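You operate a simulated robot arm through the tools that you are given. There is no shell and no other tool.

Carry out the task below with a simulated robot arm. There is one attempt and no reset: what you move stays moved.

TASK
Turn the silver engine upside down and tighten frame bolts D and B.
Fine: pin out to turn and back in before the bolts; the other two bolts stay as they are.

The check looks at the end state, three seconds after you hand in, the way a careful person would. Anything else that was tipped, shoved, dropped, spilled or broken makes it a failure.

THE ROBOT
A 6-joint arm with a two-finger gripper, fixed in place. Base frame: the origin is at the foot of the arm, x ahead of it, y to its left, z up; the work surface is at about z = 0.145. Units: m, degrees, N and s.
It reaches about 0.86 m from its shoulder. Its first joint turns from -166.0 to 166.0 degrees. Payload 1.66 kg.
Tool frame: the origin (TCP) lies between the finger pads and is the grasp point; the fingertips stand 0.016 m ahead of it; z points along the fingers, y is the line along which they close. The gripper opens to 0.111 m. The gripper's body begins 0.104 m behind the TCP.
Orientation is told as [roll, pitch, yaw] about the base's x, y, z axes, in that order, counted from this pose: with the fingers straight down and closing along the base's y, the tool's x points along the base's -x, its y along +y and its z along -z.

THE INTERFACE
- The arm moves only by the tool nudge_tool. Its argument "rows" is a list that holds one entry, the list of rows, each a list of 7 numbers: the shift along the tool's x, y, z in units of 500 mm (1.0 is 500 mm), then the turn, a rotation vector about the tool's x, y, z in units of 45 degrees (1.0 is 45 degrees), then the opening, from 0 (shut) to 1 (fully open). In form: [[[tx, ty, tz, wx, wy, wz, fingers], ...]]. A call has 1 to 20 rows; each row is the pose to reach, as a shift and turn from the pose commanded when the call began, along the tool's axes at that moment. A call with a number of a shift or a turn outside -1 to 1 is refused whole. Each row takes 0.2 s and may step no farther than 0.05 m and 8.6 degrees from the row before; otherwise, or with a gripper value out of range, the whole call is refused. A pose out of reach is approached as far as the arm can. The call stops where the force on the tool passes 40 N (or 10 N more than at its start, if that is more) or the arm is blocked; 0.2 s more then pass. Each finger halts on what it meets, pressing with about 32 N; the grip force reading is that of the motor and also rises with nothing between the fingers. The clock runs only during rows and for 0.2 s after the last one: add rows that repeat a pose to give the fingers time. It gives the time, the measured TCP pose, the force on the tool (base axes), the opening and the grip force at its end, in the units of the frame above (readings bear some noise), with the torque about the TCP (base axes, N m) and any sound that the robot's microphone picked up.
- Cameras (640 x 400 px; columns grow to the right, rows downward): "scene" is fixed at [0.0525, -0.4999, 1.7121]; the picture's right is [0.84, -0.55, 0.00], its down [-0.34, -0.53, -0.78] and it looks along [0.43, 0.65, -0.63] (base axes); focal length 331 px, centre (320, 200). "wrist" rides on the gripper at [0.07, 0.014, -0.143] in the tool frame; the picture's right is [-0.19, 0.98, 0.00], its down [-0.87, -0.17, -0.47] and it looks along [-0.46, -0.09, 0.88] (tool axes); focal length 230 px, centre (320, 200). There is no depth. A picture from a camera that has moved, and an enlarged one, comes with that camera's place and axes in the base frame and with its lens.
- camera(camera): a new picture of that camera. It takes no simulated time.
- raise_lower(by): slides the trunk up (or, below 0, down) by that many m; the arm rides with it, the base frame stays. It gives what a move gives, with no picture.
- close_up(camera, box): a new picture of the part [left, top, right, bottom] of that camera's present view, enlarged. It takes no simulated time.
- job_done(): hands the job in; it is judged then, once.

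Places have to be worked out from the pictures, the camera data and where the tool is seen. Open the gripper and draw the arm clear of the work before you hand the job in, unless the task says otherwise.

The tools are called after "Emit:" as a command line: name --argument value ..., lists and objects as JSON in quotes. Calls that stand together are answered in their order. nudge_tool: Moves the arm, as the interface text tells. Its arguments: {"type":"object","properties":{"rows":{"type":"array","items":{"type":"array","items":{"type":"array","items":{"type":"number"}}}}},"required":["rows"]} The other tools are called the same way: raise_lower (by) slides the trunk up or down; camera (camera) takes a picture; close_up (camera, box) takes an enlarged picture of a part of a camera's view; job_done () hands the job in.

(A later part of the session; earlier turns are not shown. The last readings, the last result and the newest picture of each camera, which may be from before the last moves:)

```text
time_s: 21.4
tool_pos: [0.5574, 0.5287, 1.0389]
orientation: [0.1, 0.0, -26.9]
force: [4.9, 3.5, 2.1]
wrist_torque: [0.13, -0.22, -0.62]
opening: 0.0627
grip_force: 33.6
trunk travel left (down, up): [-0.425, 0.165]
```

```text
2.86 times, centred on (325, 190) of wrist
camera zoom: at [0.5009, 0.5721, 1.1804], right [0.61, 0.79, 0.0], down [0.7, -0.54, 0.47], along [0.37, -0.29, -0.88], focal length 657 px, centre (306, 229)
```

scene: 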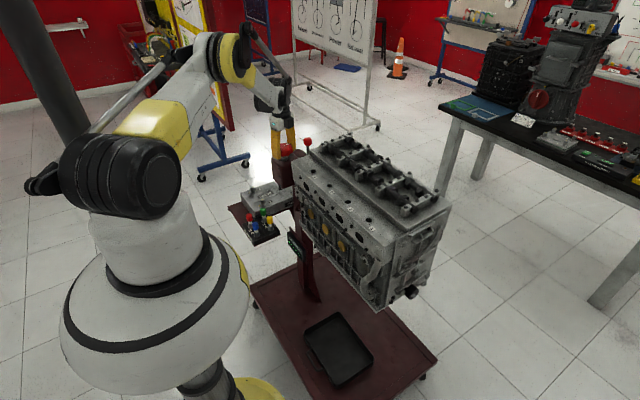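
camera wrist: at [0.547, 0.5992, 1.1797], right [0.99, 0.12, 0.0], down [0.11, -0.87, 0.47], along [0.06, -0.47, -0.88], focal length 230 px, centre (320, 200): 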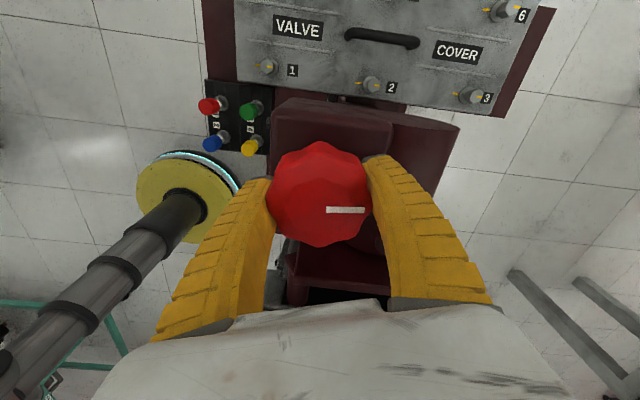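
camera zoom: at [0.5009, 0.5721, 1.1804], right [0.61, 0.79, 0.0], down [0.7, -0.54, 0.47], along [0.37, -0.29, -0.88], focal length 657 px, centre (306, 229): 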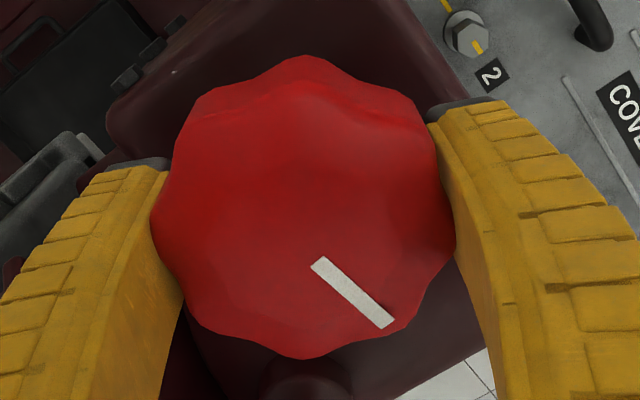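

The wheel slipped in the fingers here: the mark barely advanced and the engine did not move further, so this direction seems blocked. I'll try turning the other way (clockwise) 45°.

Emit:
nudge_tool --rows '[[[0, 0, 0, 0, 0, 0.15, 0.3], [0, 0, 0, 0, 0, 0.3, 0.3], [0, 0, 0, 0, 0, 0.45, 0.3], [0, 0, 0, 0, 0, 0.6, 0.3], [0, 0, 0, 0, 0, 0.75, 0.3], [0, 0, 0, 0, 0, 0.9, 0.3], [0, 0, 0, 0, 0, 1.0, 0.3], [0, 0, 0, 0, 0, 1.0, 0.3]]]'

Emit:
close_up --camera "scene" --box '[220, 120, 460, 320]'

Emit:
close_up --camera "wrist" --box '[230, 120, 420, 260]'

```text
time_s: 23.2
tool_pos: [0.5556, 0.528, 1.0391]
orientation: [-0.1, 0.0, -72.1]
force: [-2.0, -8.1, 0.7]
wrist_torque: [-0.05, -0.2, 0.02]
opening: 0.0625
grip_force: 33.9
trunk travel left (down, up): [-0.425, 0.165]
```

```text
2.00 times, centred on (340, 220) of scene
camera zoom: at [0.0525, -0.4999, 1.7121], right [0.84, -0.55, 0.0], down [-0.34, -0.53, -0.78], along [0.43, 0.65, -0.63], focal length 662 px, centre (280, 160)
```

zoom: 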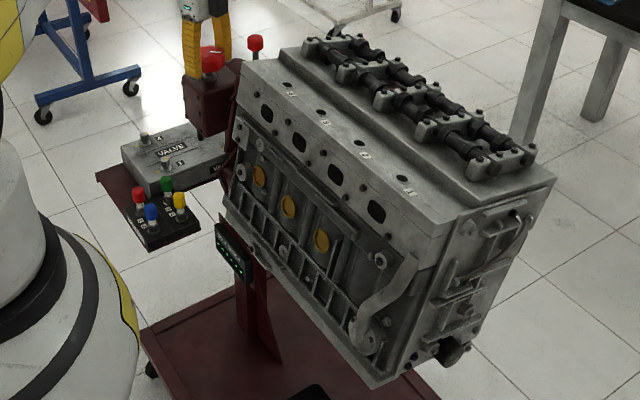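

```text
2.86 times, centred on (325, 190) of wrist
camera zoom: at [0.5474, 0.5981, 1.1804], right [0.99, 0.12, 0.0], down [0.11, -0.88, 0.47], along [0.06, -0.47, -0.88], focal length 657 px, centre (306, 229)
```

zoom: 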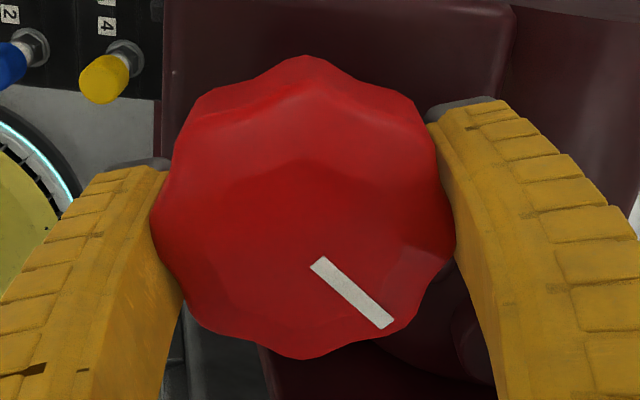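

Clockwise works: 45° of wheel with no slip rolled the engine about 11–13° (roughly 4:1). I'll keep turning clockwise on this grip.

Emit:
nudge_tool --rows '[[[0, 0, 0, 0, 0, 0.15, 0.3], [0, 0, 0, 0, 0, 0.3, 0.3], [0, 0, 0, 0, 0, 0.45, 0.3], [0, 0, 0, 0, 0, 0.6, 0.3], [0, 0, 0, 0, 0, 0.75, 0.3], [0, 0, 0, 0, 0, 0.9, 0.3], [0, 0, 0, 0, 0, 1.0, 0.3], [0, 0, 0, 0, 0, 1.0, 0.3]]]'

Emit:
camera --camera "scene"

Emit:
close_up --camera "wrist" --box '[230, 120, 420, 260]'

```text
time_s: 25.0
tool_pos: [0.5557, 0.5299, 1.04]
orientation: [-0.2, -0.1, -117.0]
force: [-18.3, -14.4, -13.1]
wrist_torque: [-0.43, -0.13, 0.07]
opening: 0.063
grip_force: 33.5
trunk travel left (down, up): [-0.425, 0.165]
```

```text
taken
```

scene: 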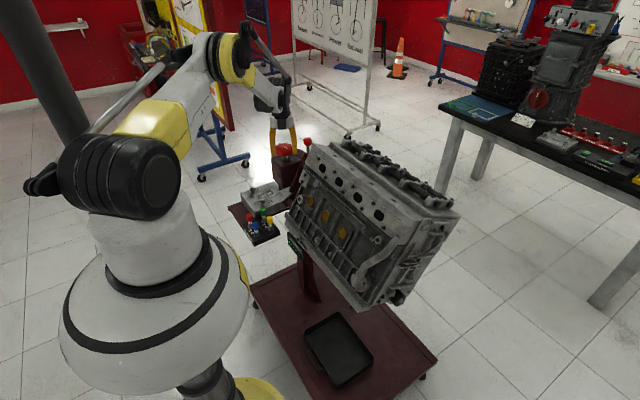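

```text
2.86 times, centred on (325, 190) of wrist
camera zoom: at [0.5988, 0.5845, 1.1811], right [0.79, -0.62, 0.0], down [-0.54, -0.7, 0.47], along [-0.29, -0.37, -0.88], focal length 657 px, centre (306, 229)
```

zoom: 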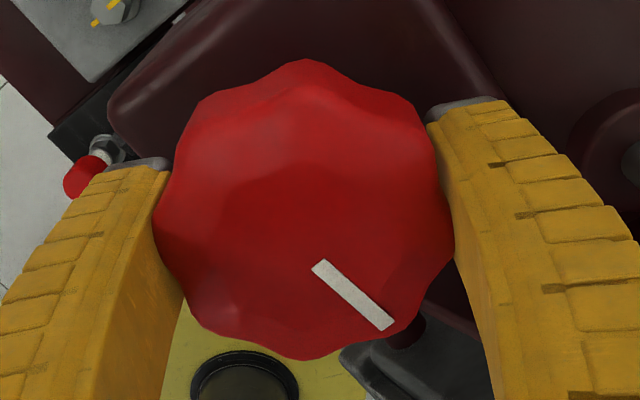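

No slip: the engine has now rolled about 22°. Next I'll open, swing the gripper back, regrip and make a 90° stroke.

Emit:
nudge_tool --rows '[[[0, 0, 0, 0, 0, 0, 0.8], [0, 0, 0, 0, 0, 0, 0.8], [0, 0, 0, 0, 0, -0.18, 0.8], [0, 0, 0, 0, 0, -0.36, 0.8], [0, 0, 0, 0, 0, -0.54, 0.8], [0, 0, 0, 0, 0, -0.72, 0.8], [0, 0, 0, 0, 0, -0.9, 0.8], [0, 0, 0, 0, 0, -1.0, 0.8]]]'

Emit:
nudge_tool --rows '[[[0, 0, 0, 0, 0, -0.18, 0.8], [0, 0, 0, 0, 0, -0.36, 0.8], [0, 0, 0, 0, 0, -0.54, 0.8], [0, 0, 0, 0, 0, -0.72, 0.8], [0, 0, 0, 0, 0, -0.9, 0.8], [0, 0, 0, 0, 0, -1.0, 0.3], [0, 0, 0, 0, 0, -1.0, 0.3], [0, 0, 0, 0, 0, -1.0, 0.3]]]'

Emit:
close_up --camera "wrist" --box '[230, 120, 420, 260]'

```text
time_s: 26.8
tool_pos: [0.5567, 0.5278, 1.0389]
orientation: [-0.1, 0.0, -72.0]
force: [0.7, 0.5, 0.2]
wrist_torque: [-0.04, 0.01, 0.03]
opening: 0.0901
grip_force: 0.7
trunk travel left (down, up): [-0.425, 0.165]
```

```text
time_s: 28.6
tool_pos: [0.5562, 0.5293, 1.039]
orientation: [-0.1, 0.1, -27.0]
force: [0.7, 0.1, -0.8]
wrist_torque: [0.06, -0.11, 0.02]
opening: 0.0625
grip_force: 34.1
trunk travel left (down, up): [-0.425, 0.165]
```

```text
2.86 times, centred on (325, 190) of wrist
camera zoom: at [0.5, 0.5726, 1.1801], right [0.61, 0.79, 0.0], down [0.7, -0.54, 0.47], along [0.37, -0.29, -0.88], focal length 657 px, centre (306, 229)
```

zoom: 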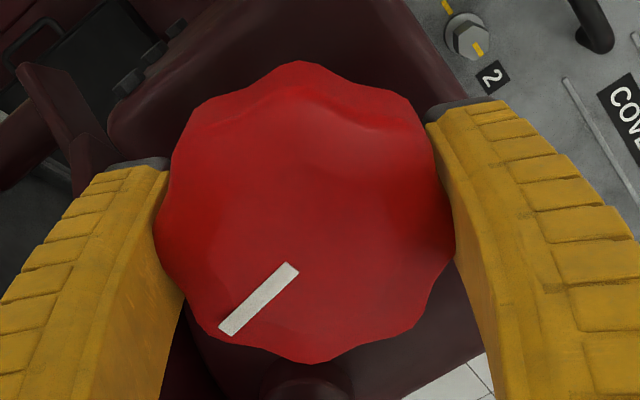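

The regrip is balanced and the mark points to −y (−90°). Turning clockwise another 90° in two calls.

Emit:
nudge_tool --rows '[[[0, 0, 0, 0, 0, 0.15, 0.3], [0, 0, 0, 0, 0, 0.3, 0.3], [0, 0, 0, 0, 0, 0.45, 0.3], [0, 0, 0, 0, 0, 0.6, 0.3], [0, 0, 0, 0, 0, 0.75, 0.3], [0, 0, 0, 0, 0, 0.9, 0.3], [0, 0, 0, 0, 0, 1.0, 0.3]]]'

Emit:
nudge_tool --rows '[[[0, 0, 0, 0, 0, 0.15, 0.3], [0, 0, 0, 0, 0, 0.3, 0.3], [0, 0, 0, 0, 0, 0.45, 0.3], [0, 0, 0, 0, 0, 0.6, 0.3], [0, 0, 0, 0, 0, 0.75, 0.3], [0, 0, 0, 0, 0, 0.9, 0.3], [0, 0, 0, 0, 0, 1.0, 0.3]]]'

Emit:
camera --camera "scene"

Emit:
camera --camera "wrist"

```text
time_s: 30.2
tool_pos: [0.5559, 0.5296, 1.0378]
orientation: [-0.2, 0.0, -72.1]
force: [-22.1, -13.8, -24.7]
wrist_torque: [0.08, -0.38, 0.05]
opening: 0.0623
grip_force: 34.0
trunk travel left (down, up): [-0.425, 0.165]
```

```text
time_s: 31.8
tool_pos: [0.5547, 0.5292, 1.0413]
orientation: [-0.1, -0.1, -117.1]
force: [-20.1, -7.6, -14.4]
wrist_torque: [0.17, 0.04, 0.03]
opening: 0.0623
grip_force: 33.9
trunk travel left (down, up): [-0.425, 0.165]
```

```text
taken
```

scene: 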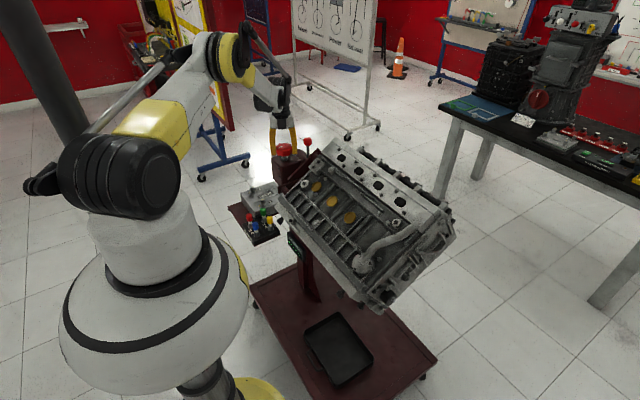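

```text
taken
camera wrist: at [0.5993, 0.5854, 1.1818], right [0.79, -0.62, 0.0], down [-0.54, -0.69, 0.47], along [-0.29, -0.37, -0.88], focal length 230 px, centre (320, 200)
```

wrist: 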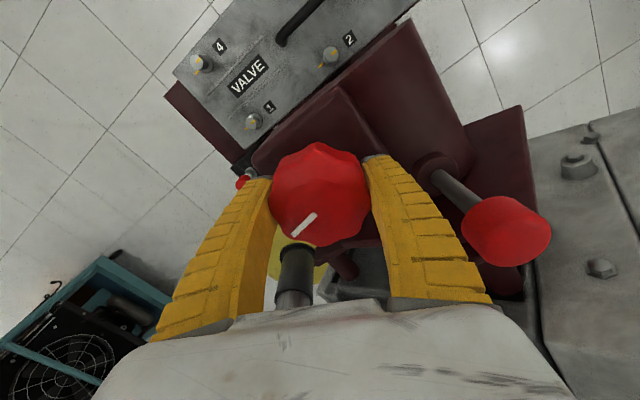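

The engine is now at about 45° for roughly 180° of wheel, so 4:1 holds (about 540° of wheel left). The pattern of side load says my centre is ~1.5 mm off toward +x/−y; I'll correct that while swinging back, then do a combined regrip and 90° stroke.

Emit:
nudge_tool --rows '[[[0, 0, 0, 0, 0, 0, 0.8], [0, 0, 0, 0, 0, 0, 0.8], [0, -0.003, 0, 0, 0, -0.18, 0.8], [0, -0.003, 0, 0, 0, -0.36, 0.8], [0, -0.003, 0, 0, 0, -0.54, 0.8], [0, -0.003, 0, 0, 0, -0.72, 0.8], [0, -0.003, 0, 0, 0, -0.9, 0.8], [0, -0.003, 0, 0, 0, -1.0, 0.8]]]'

Emit:
nudge_tool --rows '[[[0, 0, 0, 0, 0, -0.18, 0.8], [0, 0, 0, 0, 0, -0.36, 0.8], [0, 0, 0, 0, 0, -0.54, 0.8], [0, 0, 0, 0, 0, -0.72, 0.8], [0, 0, 0, 0, 0, -0.9, 0.8], [0, 0, 0, 0, 0, -1.0, 0.3], [0, 0, 0, 0, 0, -1.0, 0.3], [0, 0, 0, 0, 0, -1.0, 0.3], [0, 0, 0, 0, 0, -0.82, 0.3], [0, 0, 0, 0, 0, -0.64, 0.3], [0, 0, 0, 0, 0, -0.46, 0.3], [0, 0, 0, 0, 0, -0.28, 0.3], [0, 0, 0, 0, 0, -0.1, 0.3], [0, 0, 0, 0, 0, 0.08, 0.3], [0, 0, 0, 0, 0, 0.26, 0.3], [0, 0, 0, 0, 0, 0.44, 0.3], [0, 0, 0, 0, 0, 0.62, 0.3], [0, 0, 0, 0, 0, 0.81, 0.3], [0, 0, 0, 0, 0, 1.0, 0.3], [0, 0, 0, 0, 0, 1.0, 0.3]]]'

Emit:
camera --camera "scene"

Emit:
camera --camera "wrist"

```text
time_s: 33.6
tool_pos: [0.5537, 0.5306, 1.0387]
orientation: [-0.2, 0.0, -71.9]
force: [-0.3, 0.9, -1.4]
wrist_torque: [-0.01, -0.02, -0.03]
opening: 0.0899
grip_force: 1.1
trunk travel left (down, up): [-0.425, 0.165]
```

```text
time_s: 37.8
tool_pos: [0.5553, 0.5293, 1.0393]
orientation: [-0.1, 0.0, -117.1]
force: [19.7, 9.1, 16.6]
wrist_torque: [0.2, -0.24, -0.01]
opening: 0.0618
grip_force: 33.9
trunk travel left (down, up): [-0.425, 0.165]
```

```text
taken
```

scene: 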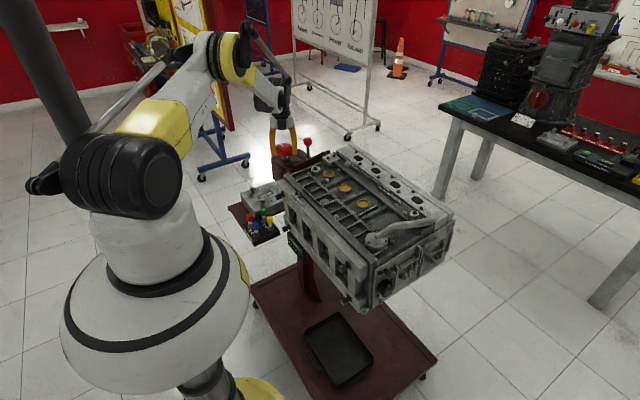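

```text
taken
camera wrist: at [0.5991, 0.5851, 1.1801], right [0.79, -0.62, 0.0], down [-0.54, -0.69, 0.47], along [-0.29, -0.37, -0.88], focal length 230 px, centre (320, 200)
```

wrist: 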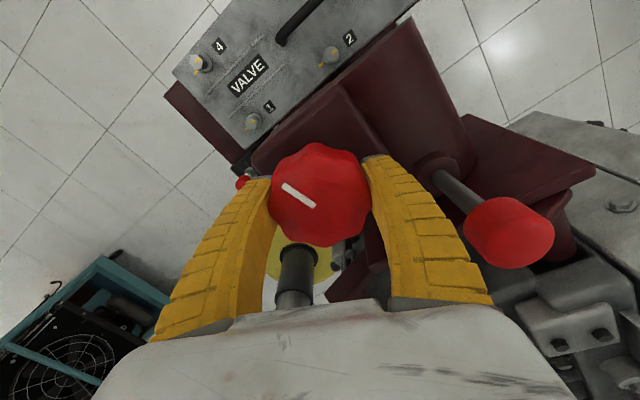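

Another 90° went through without slip (engine about 67°). The side load flipped sign, so I'll undo half the correction and repeat the cycle.

Emit:
nudge_tool --rows '[[[0, 0, 0, 0, 0, 0, 0.8], [0, 0, 0, 0, 0, 0, 0.8], [0, 0.0015, 0, 0, 0, -0.18, 0.8], [0, 0.0015, 0, 0, 0, -0.36, 0.8], [0, 0.0015, 0, 0, 0, -0.54, 0.8], [0, 0.0015, 0, 0, 0, -0.72, 0.8], [0, 0.0015, 0, 0, 0, -0.9, 0.8], [0, 0.0015, 0, 0, 0, -1.0, 0.8]]]'

Emit:
nudge_tool --rows '[[[0, 0, 0, 0, 0, -0.18, 0.8], [0, 0, 0, 0, 0, -0.36, 0.8], [0, 0, 0, 0, 0, -0.54, 0.8], [0, 0, 0, 0, 0, -0.72, 0.8], [0, 0, 0, 0, 0, -0.9, 0.8], [0, 0, 0, 0, 0, -1.0, 0.3], [0, 0, 0, 0, 0, -1.0, 0.3], [0, 0, 0, 0, 0, -1.0, 0.3], [0, 0, 0, 0, 0, -0.82, 0.3], [0, 0, 0, 0, 0, -0.64, 0.3], [0, 0, 0, 0, 0, -0.46, 0.3], [0, 0, 0, 0, 0, -0.28, 0.3], [0, 0, 0, 0, 0, -0.1, 0.3], [0, 0, 0, 0, 0, 0.08, 0.3], [0, 0, 0, 0, 0, 0.26, 0.3], [0, 0, 0, 0, 0, 0.44, 0.3], [0, 0, 0, 0, 0, 0.62, 0.3], [0, 0, 0, 0, 0, 0.81, 0.3], [0, 0, 0, 0, 0, 1.0, 0.3], [0, 0, 0, 0, 0, 1.0, 0.3]]]'

Emit:
camera --camera "scene"

Emit:
camera --camera "wrist"

```text
time_s: 39.6
tool_pos: [0.5552, 0.5307, 1.04]
orientation: [-0.2, 0.0, -71.9]
force: [-0.2, -0.6, 0.2]
wrist_torque: [0.0, 0.0, -0.04]
opening: 0.09
grip_force: 1.3
trunk travel left (down, up): [-0.425, 0.165]
```

```text
time_s: 43.8
tool_pos: [0.5549, 0.5296, 1.0398]
orientation: [-0.2, 0.1, -117.1]
force: [4.7, 2.9, 13.2]
wrist_torque: [-0.27, 0.09, 0.0]
opening: 0.0617
grip_force: 34.5
trunk travel left (down, up): [-0.425, 0.165]
```

```text
taken
```

scene: 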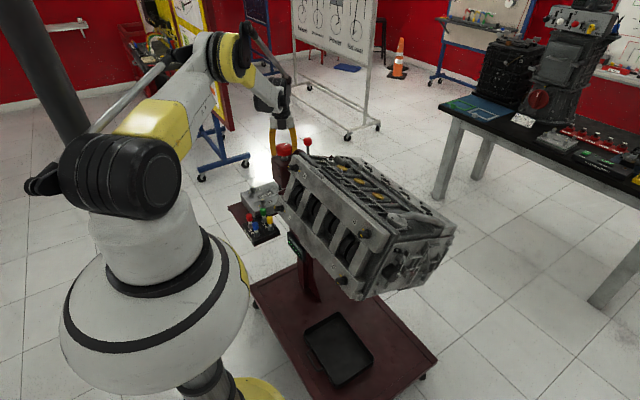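

```text
taken
camera wrist: at [0.599, 0.5849, 1.1805], right [0.79, -0.62, 0.0], down [-0.54, -0.69, 0.47], along [-0.29, -0.37, -0.88], focal length 230 px, centre (320, 200)
```

wrist: 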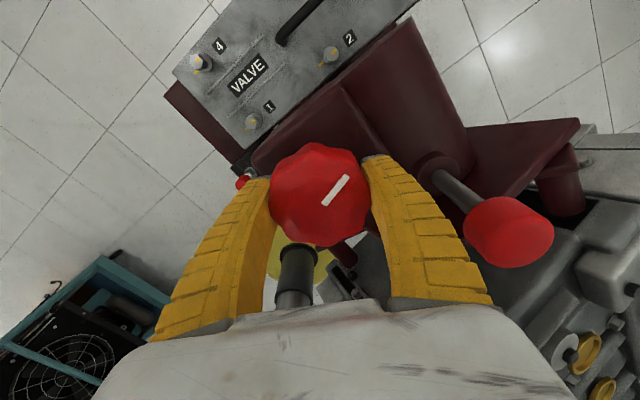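

The engine is at about 90° and the side load is small. Running two more swing-back/stroke cycles.

Emit:
nudge_tool --rows '[[[0, 0, 0, 0, 0, 0, 0.8], [0, 0, 0, 0, 0, 0, 0.8], [0, 0, 0, 0, 0, -0.18, 0.8], [0, 0, 0, 0, 0, -0.36, 0.8], [0, 0, 0, 0, 0, -0.54, 0.8], [0, 0, 0, 0, 0, -0.72, 0.8], [0, 0, 0, 0, 0, -0.9, 0.8], [0, 0, 0, 0, 0, -1.0, 0.8]]]'

Emit:
nudge_tool --rows '[[[0, 0, 0, 0, 0, -0.18, 0.8], [0, 0, 0, 0, 0, -0.36, 0.8], [0, 0, 0, 0, 0, -0.54, 0.8], [0, 0, 0, 0, 0, -0.72, 0.8], [0, 0, 0, 0, 0, -0.9, 0.8], [0, 0, 0, 0, 0, -1.0, 0.3], [0, 0, 0, 0, 0, -1.0, 0.3], [0, 0, 0, 0, 0, -1.0, 0.3], [0, 0, 0, 0, 0, -0.82, 0.3], [0, 0, 0, 0, 0, -0.64, 0.3], [0, 0, 0, 0, 0, -0.46, 0.3], [0, 0, 0, 0, 0, -0.28, 0.3], [0, 0, 0, 0, 0, -0.1, 0.3], [0, 0, 0, 0, 0, 0.08, 0.3], [0, 0, 0, 0, 0, 0.26, 0.3], [0, 0, 0, 0, 0, 0.44, 0.3], [0, 0, 0, 0, 0, 0.62, 0.3], [0, 0, 0, 0, 0, 0.81, 0.3], [0, 0, 0, 0, 0, 1.0, 0.3], [0, 0, 0, 0, 0, 1.0, 0.3]]]'

Emit:
camera --camera "scene"

Emit:
camera --camera "wrist"

```text
time_s: 45.6
tool_pos: [0.5553, 0.5293, 1.0392]
orientation: [-0.2, 0.0, -72.0]
force: [-0.5, 0.3, -0.3]
wrist_torque: [0.02, 0.04, 0.02]
opening: 0.0898
grip_force: 0.7
trunk travel left (down, up): [-0.425, 0.165]
```

```text
time_s: 49.8
tool_pos: [0.5552, 0.5296, 1.0402]
orientation: [-0.1, 0.1, -117.0]
force: [3.7, 7.2, 15.4]
wrist_torque: [-0.34, 0.18, 0.01]
opening: 0.0615
grip_force: 34.1
trunk travel left (down, up): [-0.425, 0.165]
```

```text
taken
```

scene: 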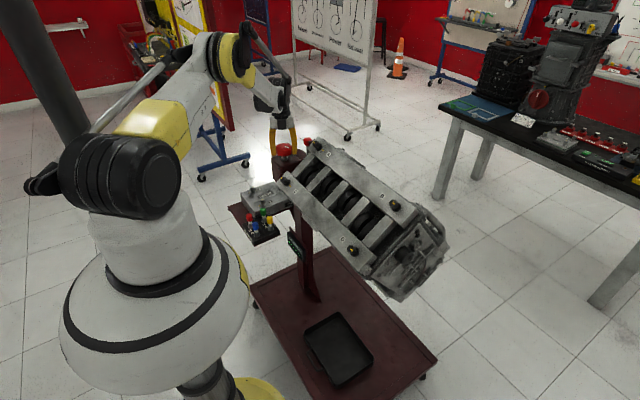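

```text
taken
camera wrist: at [0.599, 0.5852, 1.1804], right [0.79, -0.62, 0.0], down [-0.54, -0.69, 0.47], along [-0.29, -0.37, -0.88], focal length 230 px, centre (320, 200)
```

wrist: 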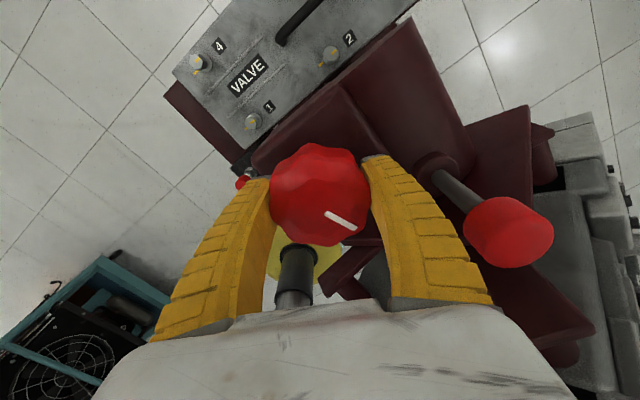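

The engine is at about 112–115° and its underside frame with four corner bolts is coming into view. Another cycle.

Emit:
nudge_tool --rows '[[[0, 0, 0, 0, 0, 0, 0.8], [0, 0, 0, 0, 0, 0, 0.8], [0, 0, 0, 0, 0, -0.18, 0.8], [0, 0, 0, 0, 0, -0.36, 0.8], [0, 0, 0, 0, 0, -0.54, 0.8], [0, 0, 0, 0, 0, -0.72, 0.8], [0, 0, 0, 0, 0, -0.9, 0.8], [0, 0, 0, 0, 0, -1.0, 0.8]]]'

Emit:
nudge_tool --rows '[[[0, 0, 0, 0, 0, -0.18, 0.8], [0, 0, 0, 0, 0, -0.36, 0.8], [0, 0, 0, 0, 0, -0.54, 0.8], [0, 0, 0, 0, 0, -0.72, 0.8], [0, 0, 0, 0, 0, -0.9, 0.8], [0, 0, 0, 0, 0, -1.0, 0.3], [0, 0, 0, 0, 0, -1.0, 0.3], [0, 0, 0, 0, 0, -1.0, 0.3], [0, 0, 0, 0, 0, -0.82, 0.3], [0, 0, 0, 0, 0, -0.64, 0.3], [0, 0, 0, 0, 0, -0.46, 0.3], [0, 0, 0, 0, 0, -0.28, 0.3], [0, 0, 0, 0, 0, -0.1, 0.3], [0, 0, 0, 0, 0, 0.08, 0.3], [0, 0, 0, 0, 0, 0.26, 0.3], [0, 0, 0, 0, 0, 0.44, 0.3], [0, 0, 0, 0, 0, 0.62, 0.3], [0, 0, 0, 0, 0, 0.81, 0.3], [0, 0, 0, 0, 0, 1.0, 0.3], [0, 0, 0, 0, 0, 1.0, 0.3]]]'

Emit:
camera --camera "scene"

Emit:
camera --camera "wrist"

```text
time_s: 51.6
tool_pos: [0.5563, 0.53, 1.0396]
orientation: [-0.1, 0.0, -72.0]
force: [0.1, 0.5, -0.1]
wrist_torque: [0.0, 0.0, -0.01]
opening: 0.0901
grip_force: 1.0
trunk travel left (down, up): [-0.425, 0.165]
```

```text
time_s: 55.8
tool_pos: [0.5546, 0.5299, 1.0377]
orientation: [-0.2, -0.2, -117.1]
force: [-12.1, -11.1, -11.2]
wrist_torque: [-0.21, -0.22, 0.01]
opening: 0.0619
grip_force: 33.9
trunk travel left (down, up): [-0.425, 0.165]
```

```text
taken
```

scene: 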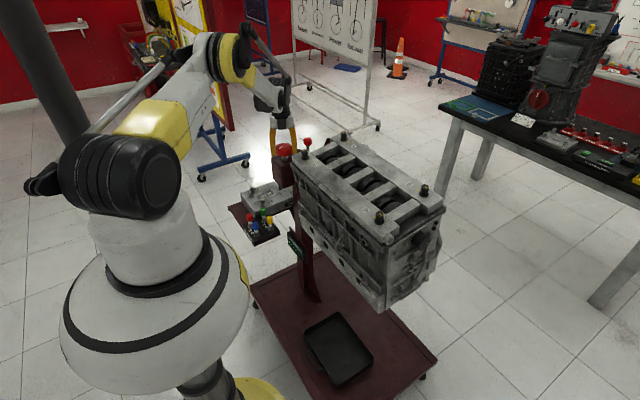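

```text
taken
camera wrist: at [0.5993, 0.5853, 1.1805], right [0.79, -0.62, 0.0], down [-0.54, -0.69, 0.47], along [-0.29, -0.37, -0.88], focal length 230 px, centre (320, 200)
```

wrist: 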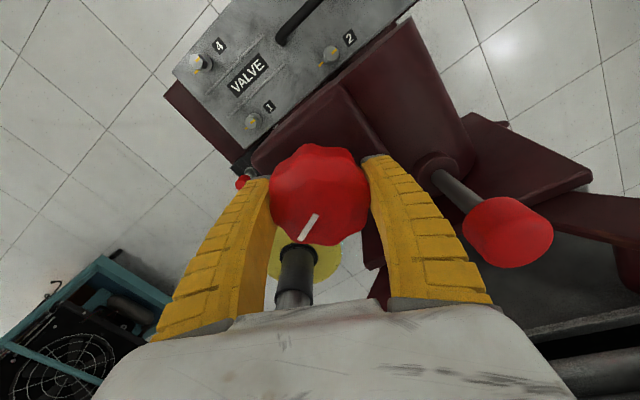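

The engine now looks nearly upside down, so the ratio is closer to 3:1. I'll zoom in to judge its tilt.

Emit:
close_up --camera "scene" --box '[220, 120, 460, 320]'

Emit:
close_up --camera "scene" --box '[290, 125, 390, 205]'

Emit:
close_up --camera "wrist" --box '[230, 120, 420, 260]'

```text
2.00 times, centred on (340, 220) of scene
camera zoom: at [0.0525, -0.4999, 1.7121], right [0.84, -0.55, 0.0], down [-0.34, -0.53, -0.78], along [0.43, 0.65, -0.63], focal length 662 px, centre (280, 160)
```

zoom: 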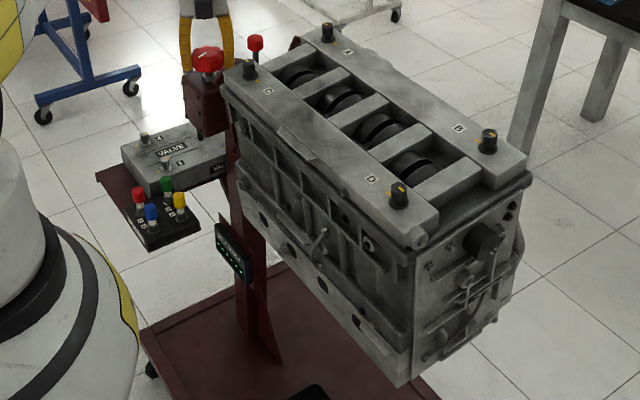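

```text
5.00 times, centred on (340, 165) of scene
camera zoom: at [0.0525, -0.4999, 1.7121], right [0.84, -0.55, 0.0], down [-0.34, -0.53, -0.78], along [0.43, 0.65, -0.63], focal length 1654 px, centre (220, 375)
```

zoom: 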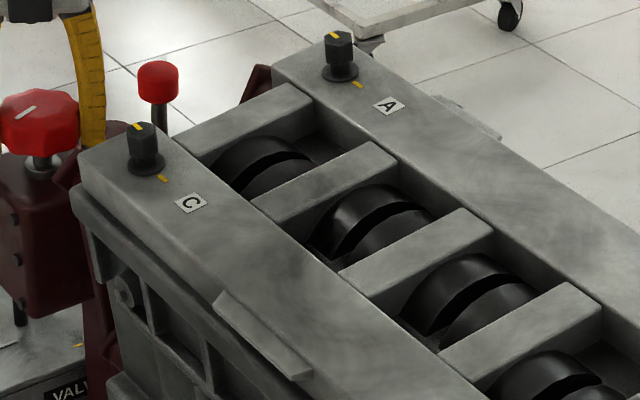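

```text
2.86 times, centred on (325, 190) of wrist
camera zoom: at [0.5993, 0.5853, 1.1805], right [0.79, -0.62, 0.0], down [-0.54, -0.69, 0.47], along [-0.29, -0.37, -0.88], focal length 657 px, centre (306, 229)
```

zoom: 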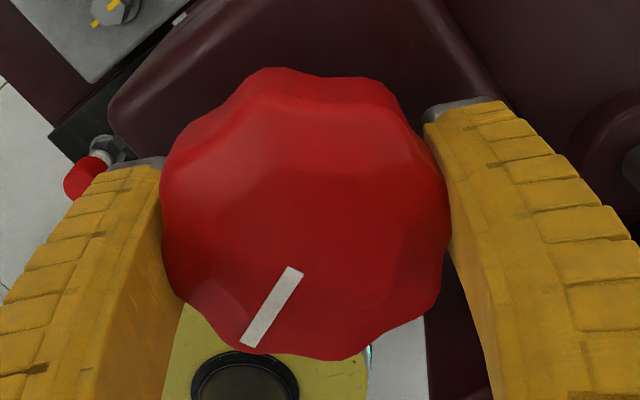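

The underside frame shows bolts A/C (far end) and B/D (near end), each with a yellow head mark and a yellow plate mark. By the mark geometry the wheel has turned about 518° of the 540° needed at 3:1 (and A sits ~7° higher than C, which agrees), so I'll turn 22° more.

Emit:
nudge_tool --rows '[[[0, 0, 0, 0, 0, 0.12, 0.3], [0, 0, 0, 0, 0, 0.24, 0.3], [0, 0, 0, 0, 0, 0.36, 0.3], [0, 0, 0, 0, 0, 0.498, 0.3], [0, 0, 0, 0, 0, 0.498, 0.3]]]'

Emit:
camera --camera "wrist"

Emit:
close_up --camera "wrist" --box '[230, 120, 420, 260]'

Emit:
close_up --camera "scene" --box '[290, 125, 390, 205]'

```text
time_s: 57.0
tool_pos: [0.5545, 0.5293, 1.0402]
orientation: [-0.2, 0.0, -127.2]
force: [-15.6, -9.5, -15.5]
wrist_torque: [-0.21, -0.2, -0.01]
opening: 0.0619
grip_force: 34.2
out of reach, approached as far as the arm can: row 3, 4, 5
trunk travel left (down, up): [-0.425, 0.165]
```

```text
taken
camera wrist: at [0.6088, 0.5764, 1.1809], right [0.67, -0.75, 0.0], down [-0.66, -0.59, 0.47], along [-0.36, -0.31, -0.88], focal length 230 px, centre (320, 200)
```

wrist: 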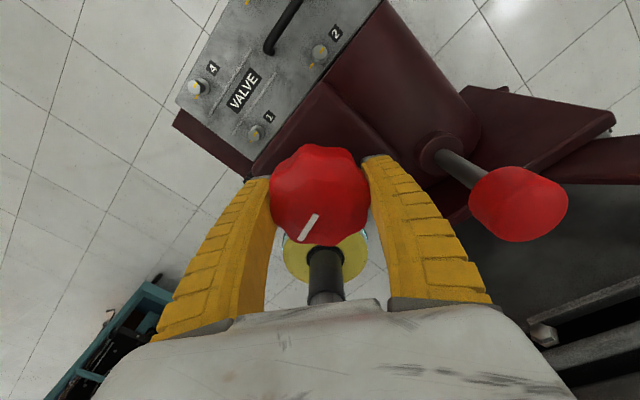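

```text
2.86 times, centred on (325, 190) of wrist
camera zoom: at [0.6088, 0.5764, 1.1809], right [0.67, -0.75, 0.0], down [-0.66, -0.59, 0.47], along [-0.36, -0.31, -0.88], focal length 657 px, centre (306, 229)
```

zoom: 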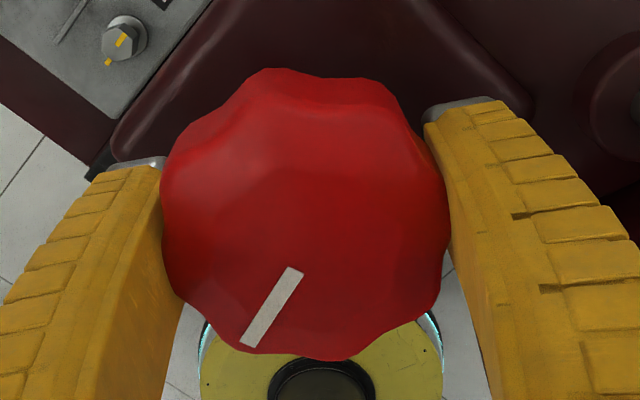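

```text
5.00 times, centred on (340, 165) of scene
camera zoom: at [0.0525, -0.4999, 1.7121], right [0.84, -0.55, 0.0], down [-0.34, -0.53, -0.78], along [0.43, 0.65, -0.63], focal length 1654 px, centre (220, 375)
```

zoom: 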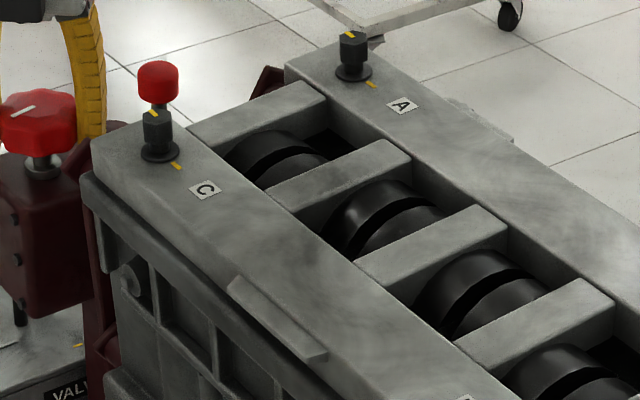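

The wrist reached its limit at yaw −127°, so about 12° of wheel remain. I'll open, swing back 45°, and see where it lands.

Emit:
nudge_tool --rows '[[[0, 0, 0, 0, 0, 0, 0.8], [0, 0, 0, 0, 0, 0, 0.8], [0, 0, 0, 0, 0, -0.18, 0.8], [0, 0, 0, 0, 0, -0.36, 0.8], [0, 0, 0, 0, 0, -0.54, 0.8], [0, 0, 0, 0, 0, -0.72, 0.8], [0, 0, 0, 0, 0, -0.9, 0.8], [0, 0, 0, 0, 0, -1.0, 0.8]]]'

Emit:
camera --camera "wrist"

Emit:
close_up --camera "wrist" --box '[230, 120, 420, 260]'

```text
time_s: 58.8
tool_pos: [0.5545, 0.5297, 1.0383]
orientation: [-0.2, 0.1, -82.2]
force: [-0.5, -0.9, 0.5]
wrist_torque: [0.0, 0.03, 0.01]
opening: 0.0898
grip_force: 0.3
trunk travel left (down, up): [-0.425, 0.165]
```

```text
taken
camera wrist: at [0.5592, 0.6003, 1.1802], right [1.0, -0.05, 0.0], down [-0.05, -0.88, 0.47], along [-0.03, -0.47, -0.88], focal length 230 px, centre (320, 200)
```

wrist: 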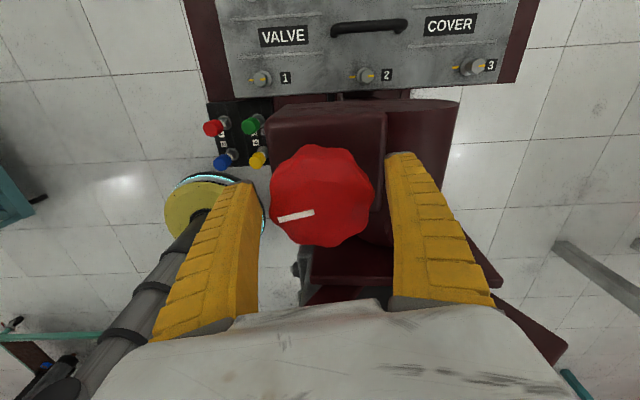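

```text
2.86 times, centred on (325, 190) of wrist
camera zoom: at [0.5592, 0.6003, 1.1802], right [1.0, -0.05, 0.0], down [-0.05, -0.88, 0.47], along [-0.03, -0.47, -0.88], focal length 657 px, centre (306, 229)
```

zoom: 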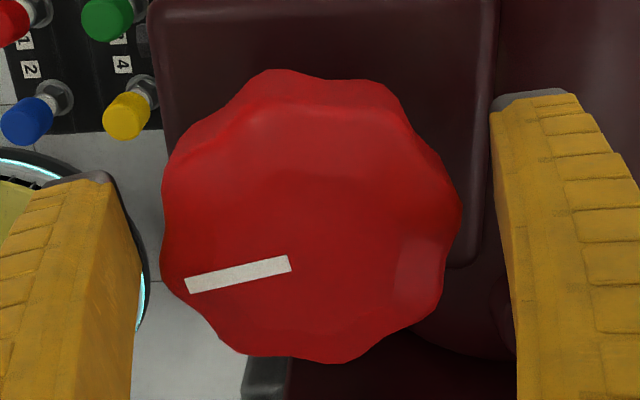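

The mark is at about 191°, so 11° of clockwise turn remain. I'll regrip here and turn that amount.

Emit:
nudge_tool --rows '[[[0, 0, 0, 0, 0, 0, 0.4], [0, 0, 0, 0, 0, 0, 0.3], [0, 0, 0, 0, 0, 0, 0.3], [0, 0, 0, 0, 0, 0.1, 0.3], [0, 0, 0, 0, 0, 0.2, 0.3], [0, 0, 0, 0, 0, 0.255, 0.3], [0, 0, 0, 0, 0, 0.255, 0.3]]]'

Emit:
close_up --camera "wrist" --box '[230, 120, 420, 260]'

Emit:
close_up --camera "scene" --box '[290, 125, 390, 205]'

```text
time_s: 60.4
tool_pos: [0.5549, 0.5305, 1.038]
orientation: [-0.3, 0.1, -93.9]
force: [8.7, 7.7, 13.7]
wrist_torque: [-0.02, -0.17, 0.05]
opening: 0.0616
grip_force: 34.0
trunk travel left (down, up): [-0.425, 0.165]
```

```text
2.86 times, centred on (325, 190) of wrist
camera zoom: at [0.5737, 0.5979, 1.1802], right [0.97, -0.26, 0.0], down [-0.22, -0.85, 0.47], along [-0.12, -0.45, -0.88], focal length 657 px, centre (306, 229)
```

zoom: 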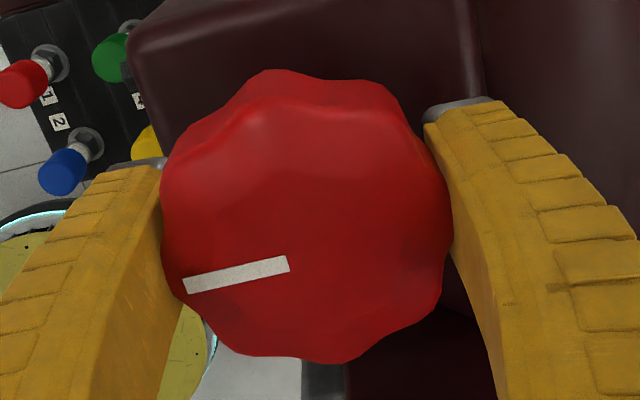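

```text
5.00 times, centred on (340, 165) of scene
camera zoom: at [0.0525, -0.4999, 1.7121], right [0.84, -0.55, 0.0], down [-0.34, -0.53, -0.78], along [0.43, 0.65, -0.63], focal length 1654 px, centre (220, 375)
```

zoom: 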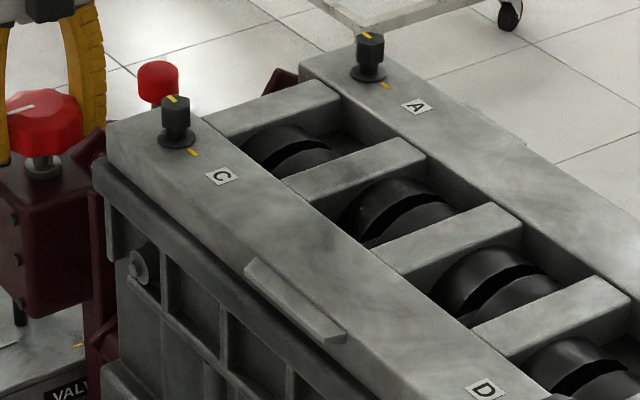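

By geometry the wheel mark is at 180° and bolts A and C sit at the same height (1.111), so the engine is level upside down. Now I'll release the wheel, rise, close the fingers and hover above the pin.

Emit:
nudge_tool --rows '[[[0, 0, 0, 0, 0, 0, 0.8], [0, 0, 0, 0, 0, 0, 0.8], [0, 0, -0.08, 0, 0, 0, 0.8], [0, 0, -0.16, 0, 0, 0, 0.8], [0, 0, -0.24, 0, 0, 0, 0.4], [-0.05, 0.078, -0.24, 0, 0, 0, 0], [-0.107, 0.157, -0.24, 0, 0, 0, 0], [-0.107, 0.157, -0.18, 0, 0, 0, 0], [-0.107, 0.157, -0.18, 0, 0, 0, 0]]]'

Emit:
camera --camera "wrist"

Emit:
close_up --camera "scene" --box '[265, 80, 365, 180]'

```text
time_s: 62.4
tool_pos: [0.6333, 0.4696, 1.1253]
orientation: [-0.2, 0.1, -93.8]
force: [0.7, 0.2, 0.0]
wrist_torque: [0.07, -0.07, 0.02]
opening: 0.0002
grip_force: 28.2
trunk travel left (down, up): [-0.425, 0.165]
```

```text
taken
camera wrist: at [0.6518, 0.5374, 1.2666], right [0.97, -0.25, 0.0], down [-0.22, -0.85, 0.47], along [-0.12, -0.45, -0.88], focal length 230 px, centre (320, 200)
```

wrist: 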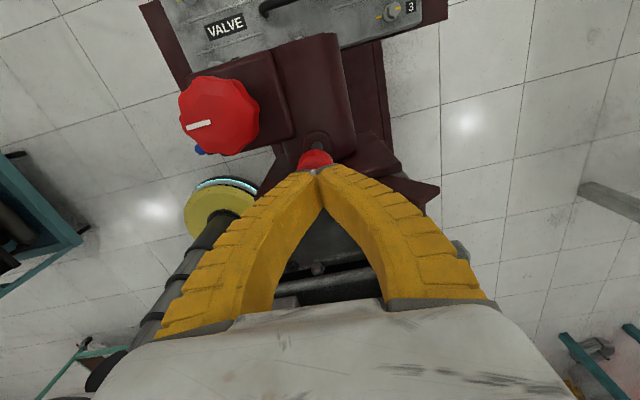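

```text
4.00 times, centred on (315, 130) of scene
camera zoom: at [0.0525, -0.4999, 1.7121], right [0.84, -0.55, 0.0], down [-0.34, -0.53, -0.78], along [0.43, 0.65, -0.63], focal length 1323 px, centre (340, 480)
```

zoom: 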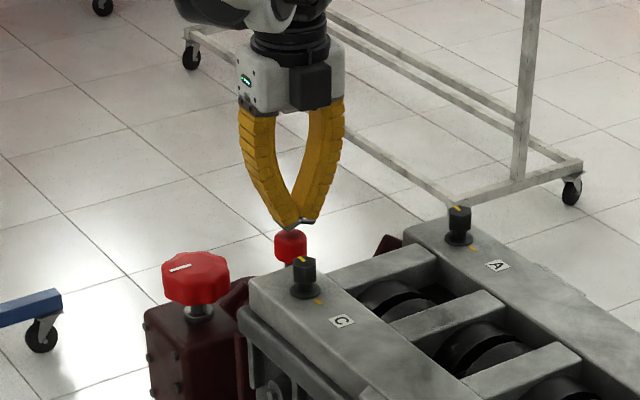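

The closed fingertips are just over the red cap, about 3.5 mm too far in +x. I'll correct that and press straight down slowly toward the original cap height.

Emit:
nudge_tool --rows '[[[0.0045, -0.0073, 0.02, 0, 0, 0, 0], [0.0045, -0.0073, 0.05, 0, 0, 0, 0], [0.0045, -0.0073, 0.06, 0, 0, 0, 0], [0.0045, -0.0073, 0.07, 0, 0, 0, 0], [0.0045, -0.0073, 0.08, 0, 0, 0, 0], [0.0045, -0.0073, 0.09, 0, 0, 0, 0], [0.0045, -0.0073, 0.1, 0, 0, 0, 0], [0.0045, -0.0073, 0.11, 0, 0, 0, 0], [0.0045, -0.0073, 0.12, 0, 0, 0, 0], [0.0045, -0.0073, 0.13, 0, 0, 0, 0], [0.0045, -0.0073, 0.13, 0, 0, 0, 0]]]'

Emit:
camera --camera "wrist"

Emit:
close_up --camera "scene" --box '[265, 80, 365, 180]'

```text
time_s: 64.8
tool_pos: [0.6255, 0.4737, 1.0655]
orientation: [-0.1, 0.1, -93.8]
force: [1.3, 5.1, 22.6]
wrist_torque: [0.02, 0.0, -0.01]
opening: 0.0058
grip_force: 28.6
trunk travel left (down, up): [-0.425, 0.165]
```

```text
taken
camera wrist: at [0.6441, 0.5411, 1.2065], right [0.97, -0.25, 0.0], down [-0.22, -0.85, 0.47], along [-0.12, -0.45, -0.88], focal length 230 px, centre (320, 200)
```

wrist: 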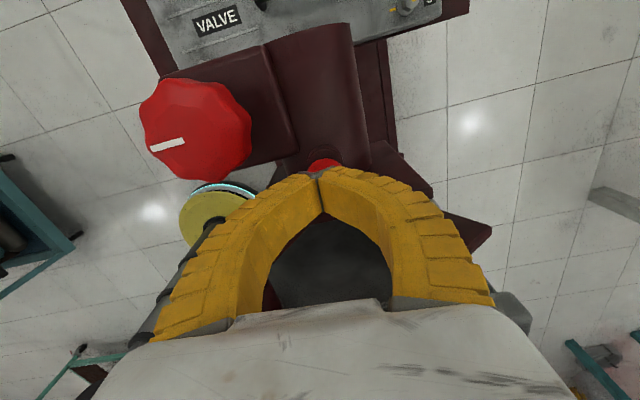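

```text
4.00 times, centred on (315, 130) of scene
camera zoom: at [0.0525, -0.4999, 1.7121], right [0.84, -0.55, 0.0], down [-0.34, -0.53, -0.78], along [0.43, 0.65, -0.63], focal length 1323 px, centre (340, 480)
```

zoom: 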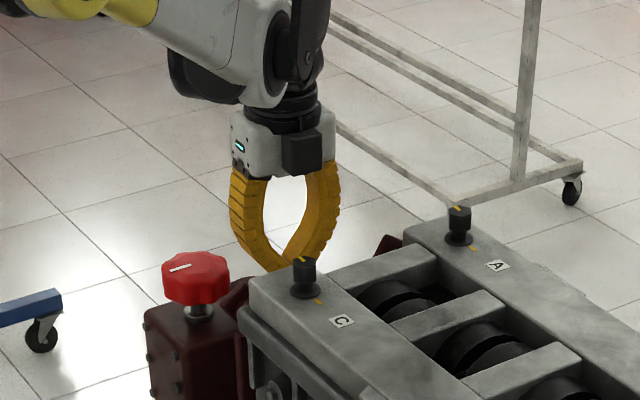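

The pin went down with the fingers to within a few mm of its old height, now with 23 N resisting. I'll press a little further to see whether it's seated.

Emit:
nudge_tool --rows '[[[0, 0, 0.004, 0, 0, 0, 0], [0, 0, 0.008, 0, 0, 0, 0], [0, 0, 0.012, 0, 0, 0, 0], [0, 0, 0.012, 0, 0, 0, 0]]]'

Emit:
nudge_tool --rows '[[[0, 0, -0.03, 0, 0, 0, 0], [0, 0, -0.11, 0, 0, 0, 0], [0, 0, -0.19, 0, 0, 0, 0.2], [0.06, 0, -0.25, 0, 0, 0, 0.6], [0.06, 0, -0.25, 0, 0, 0, 1]]]'

Emit:
camera --camera "wrist"

Emit:
close_up --camera "wrist" --box '[220, 80, 420, 230]'

Emit:
close_up --camera "scene" --box '[265, 80, 365, 180]'

```text
time_s: 65.8
tool_pos: [0.6251, 0.4726, 1.0601]
orientation: [-0.1, 0.1, -93.8]
force: [2.7, 5.8, 29.7]
wrist_torque: [-0.07, -0.12, 0.03]
opening: 0.0074
grip_force: 26.8
trunk travel left (down, up): [-0.425, 0.165]
```

```text
time_s: 67.0
tool_pos: [0.6315, 0.5014, 1.1847]
orientation: [-0.2, 0.1, -93.8]
force: [0.6, -1.4, -0.3]
wrist_torque: [0.02, 0.02, -0.01]
opening: 0.1108
grip_force: 0.1
trunk travel left (down, up): [-0.425, 0.165]
```

```text
taken
camera wrist: at [0.6501, 0.5697, 1.3257], right [0.97, -0.25, 0.0], down [-0.22, -0.85, 0.47], along [-0.12, -0.45, -0.88], focal length 230 px, centre (320, 200)
```

wrist: 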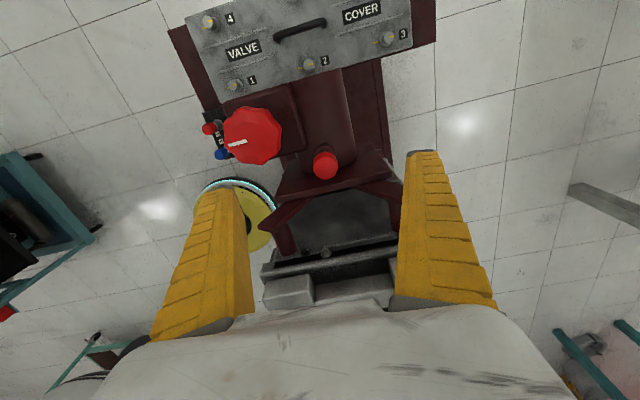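

```text
2.67 times, centred on (320, 155) of wrist
camera zoom: at [0.6501, 0.5697, 1.3257], right [0.97, -0.25, 0.0], down [-0.22, -0.85, 0.47], along [-0.12, -0.45, -0.88], focal length 614 px, centre (320, 320)
```

zoom: 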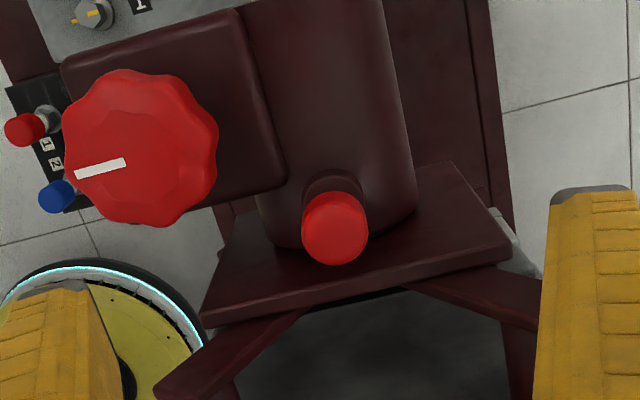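

```text
4.00 times, centred on (315, 130) of scene
camera zoom: at [0.0525, -0.4999, 1.7121], right [0.84, -0.55, 0.0], down [-0.34, -0.53, -0.78], along [0.43, 0.65, -0.63], focal length 1323 px, centre (340, 480)
```

zoom: 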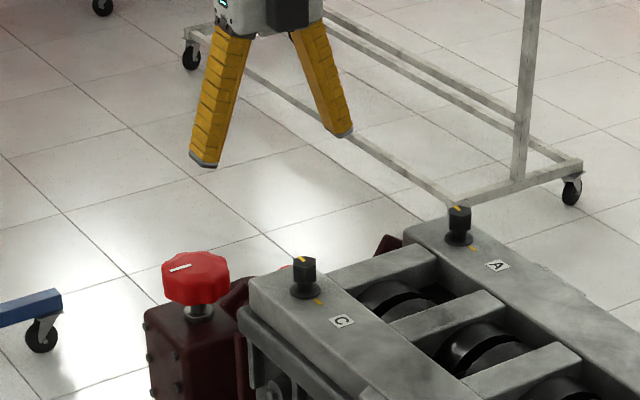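

The pin looks seated, as before pulling. To be sure, I'll reproduce the pose from which I photographed it before pulling and compare directly.

Emit:
nudge_tool --rows '[[[-0.03, -0.003, 0.05, 0, 0, -0.04, 0.65], [-0.06, -0.005, 0.1, 0, 0, -0.084, 0.65], [-0.06, -0.005, 0.15, 0, 0, -0.084, 0.65], [-0.06, -0.005, 0.204, 0, 0, -0.084, 0.65], [-0.06, -0.005, 0.204, 0, 0, -0.084, 0.65]]]'

Emit:
close_up --camera "wrist" --box '[260, 120, 390, 220]'

```text
time_s: 68.2
tool_pos: [0.6225, 0.4751, 1.0816]
orientation: [0.0, 0.1, -90.0]
force: [0.4, 0.8, 0.0]
wrist_torque: [0.05, 0.04, 0.04]
opening: 0.0737
grip_force: 0.9
trunk travel left (down, up): [-0.425, 0.165]
```

```text
4.00 times, centred on (325, 170) of wrist
camera zoom: at [0.6374, 0.5442, 1.2222], right [0.98, -0.19, 0.0], down [-0.17, -0.87, 0.47], along [-0.09, -0.46, -0.88], focal length 920 px, centre (300, 320)
```

zoom: 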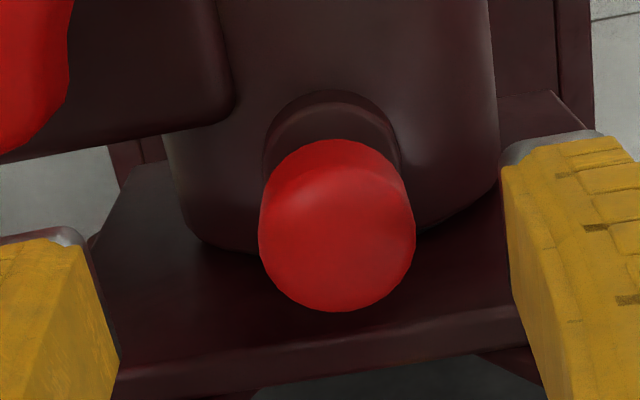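

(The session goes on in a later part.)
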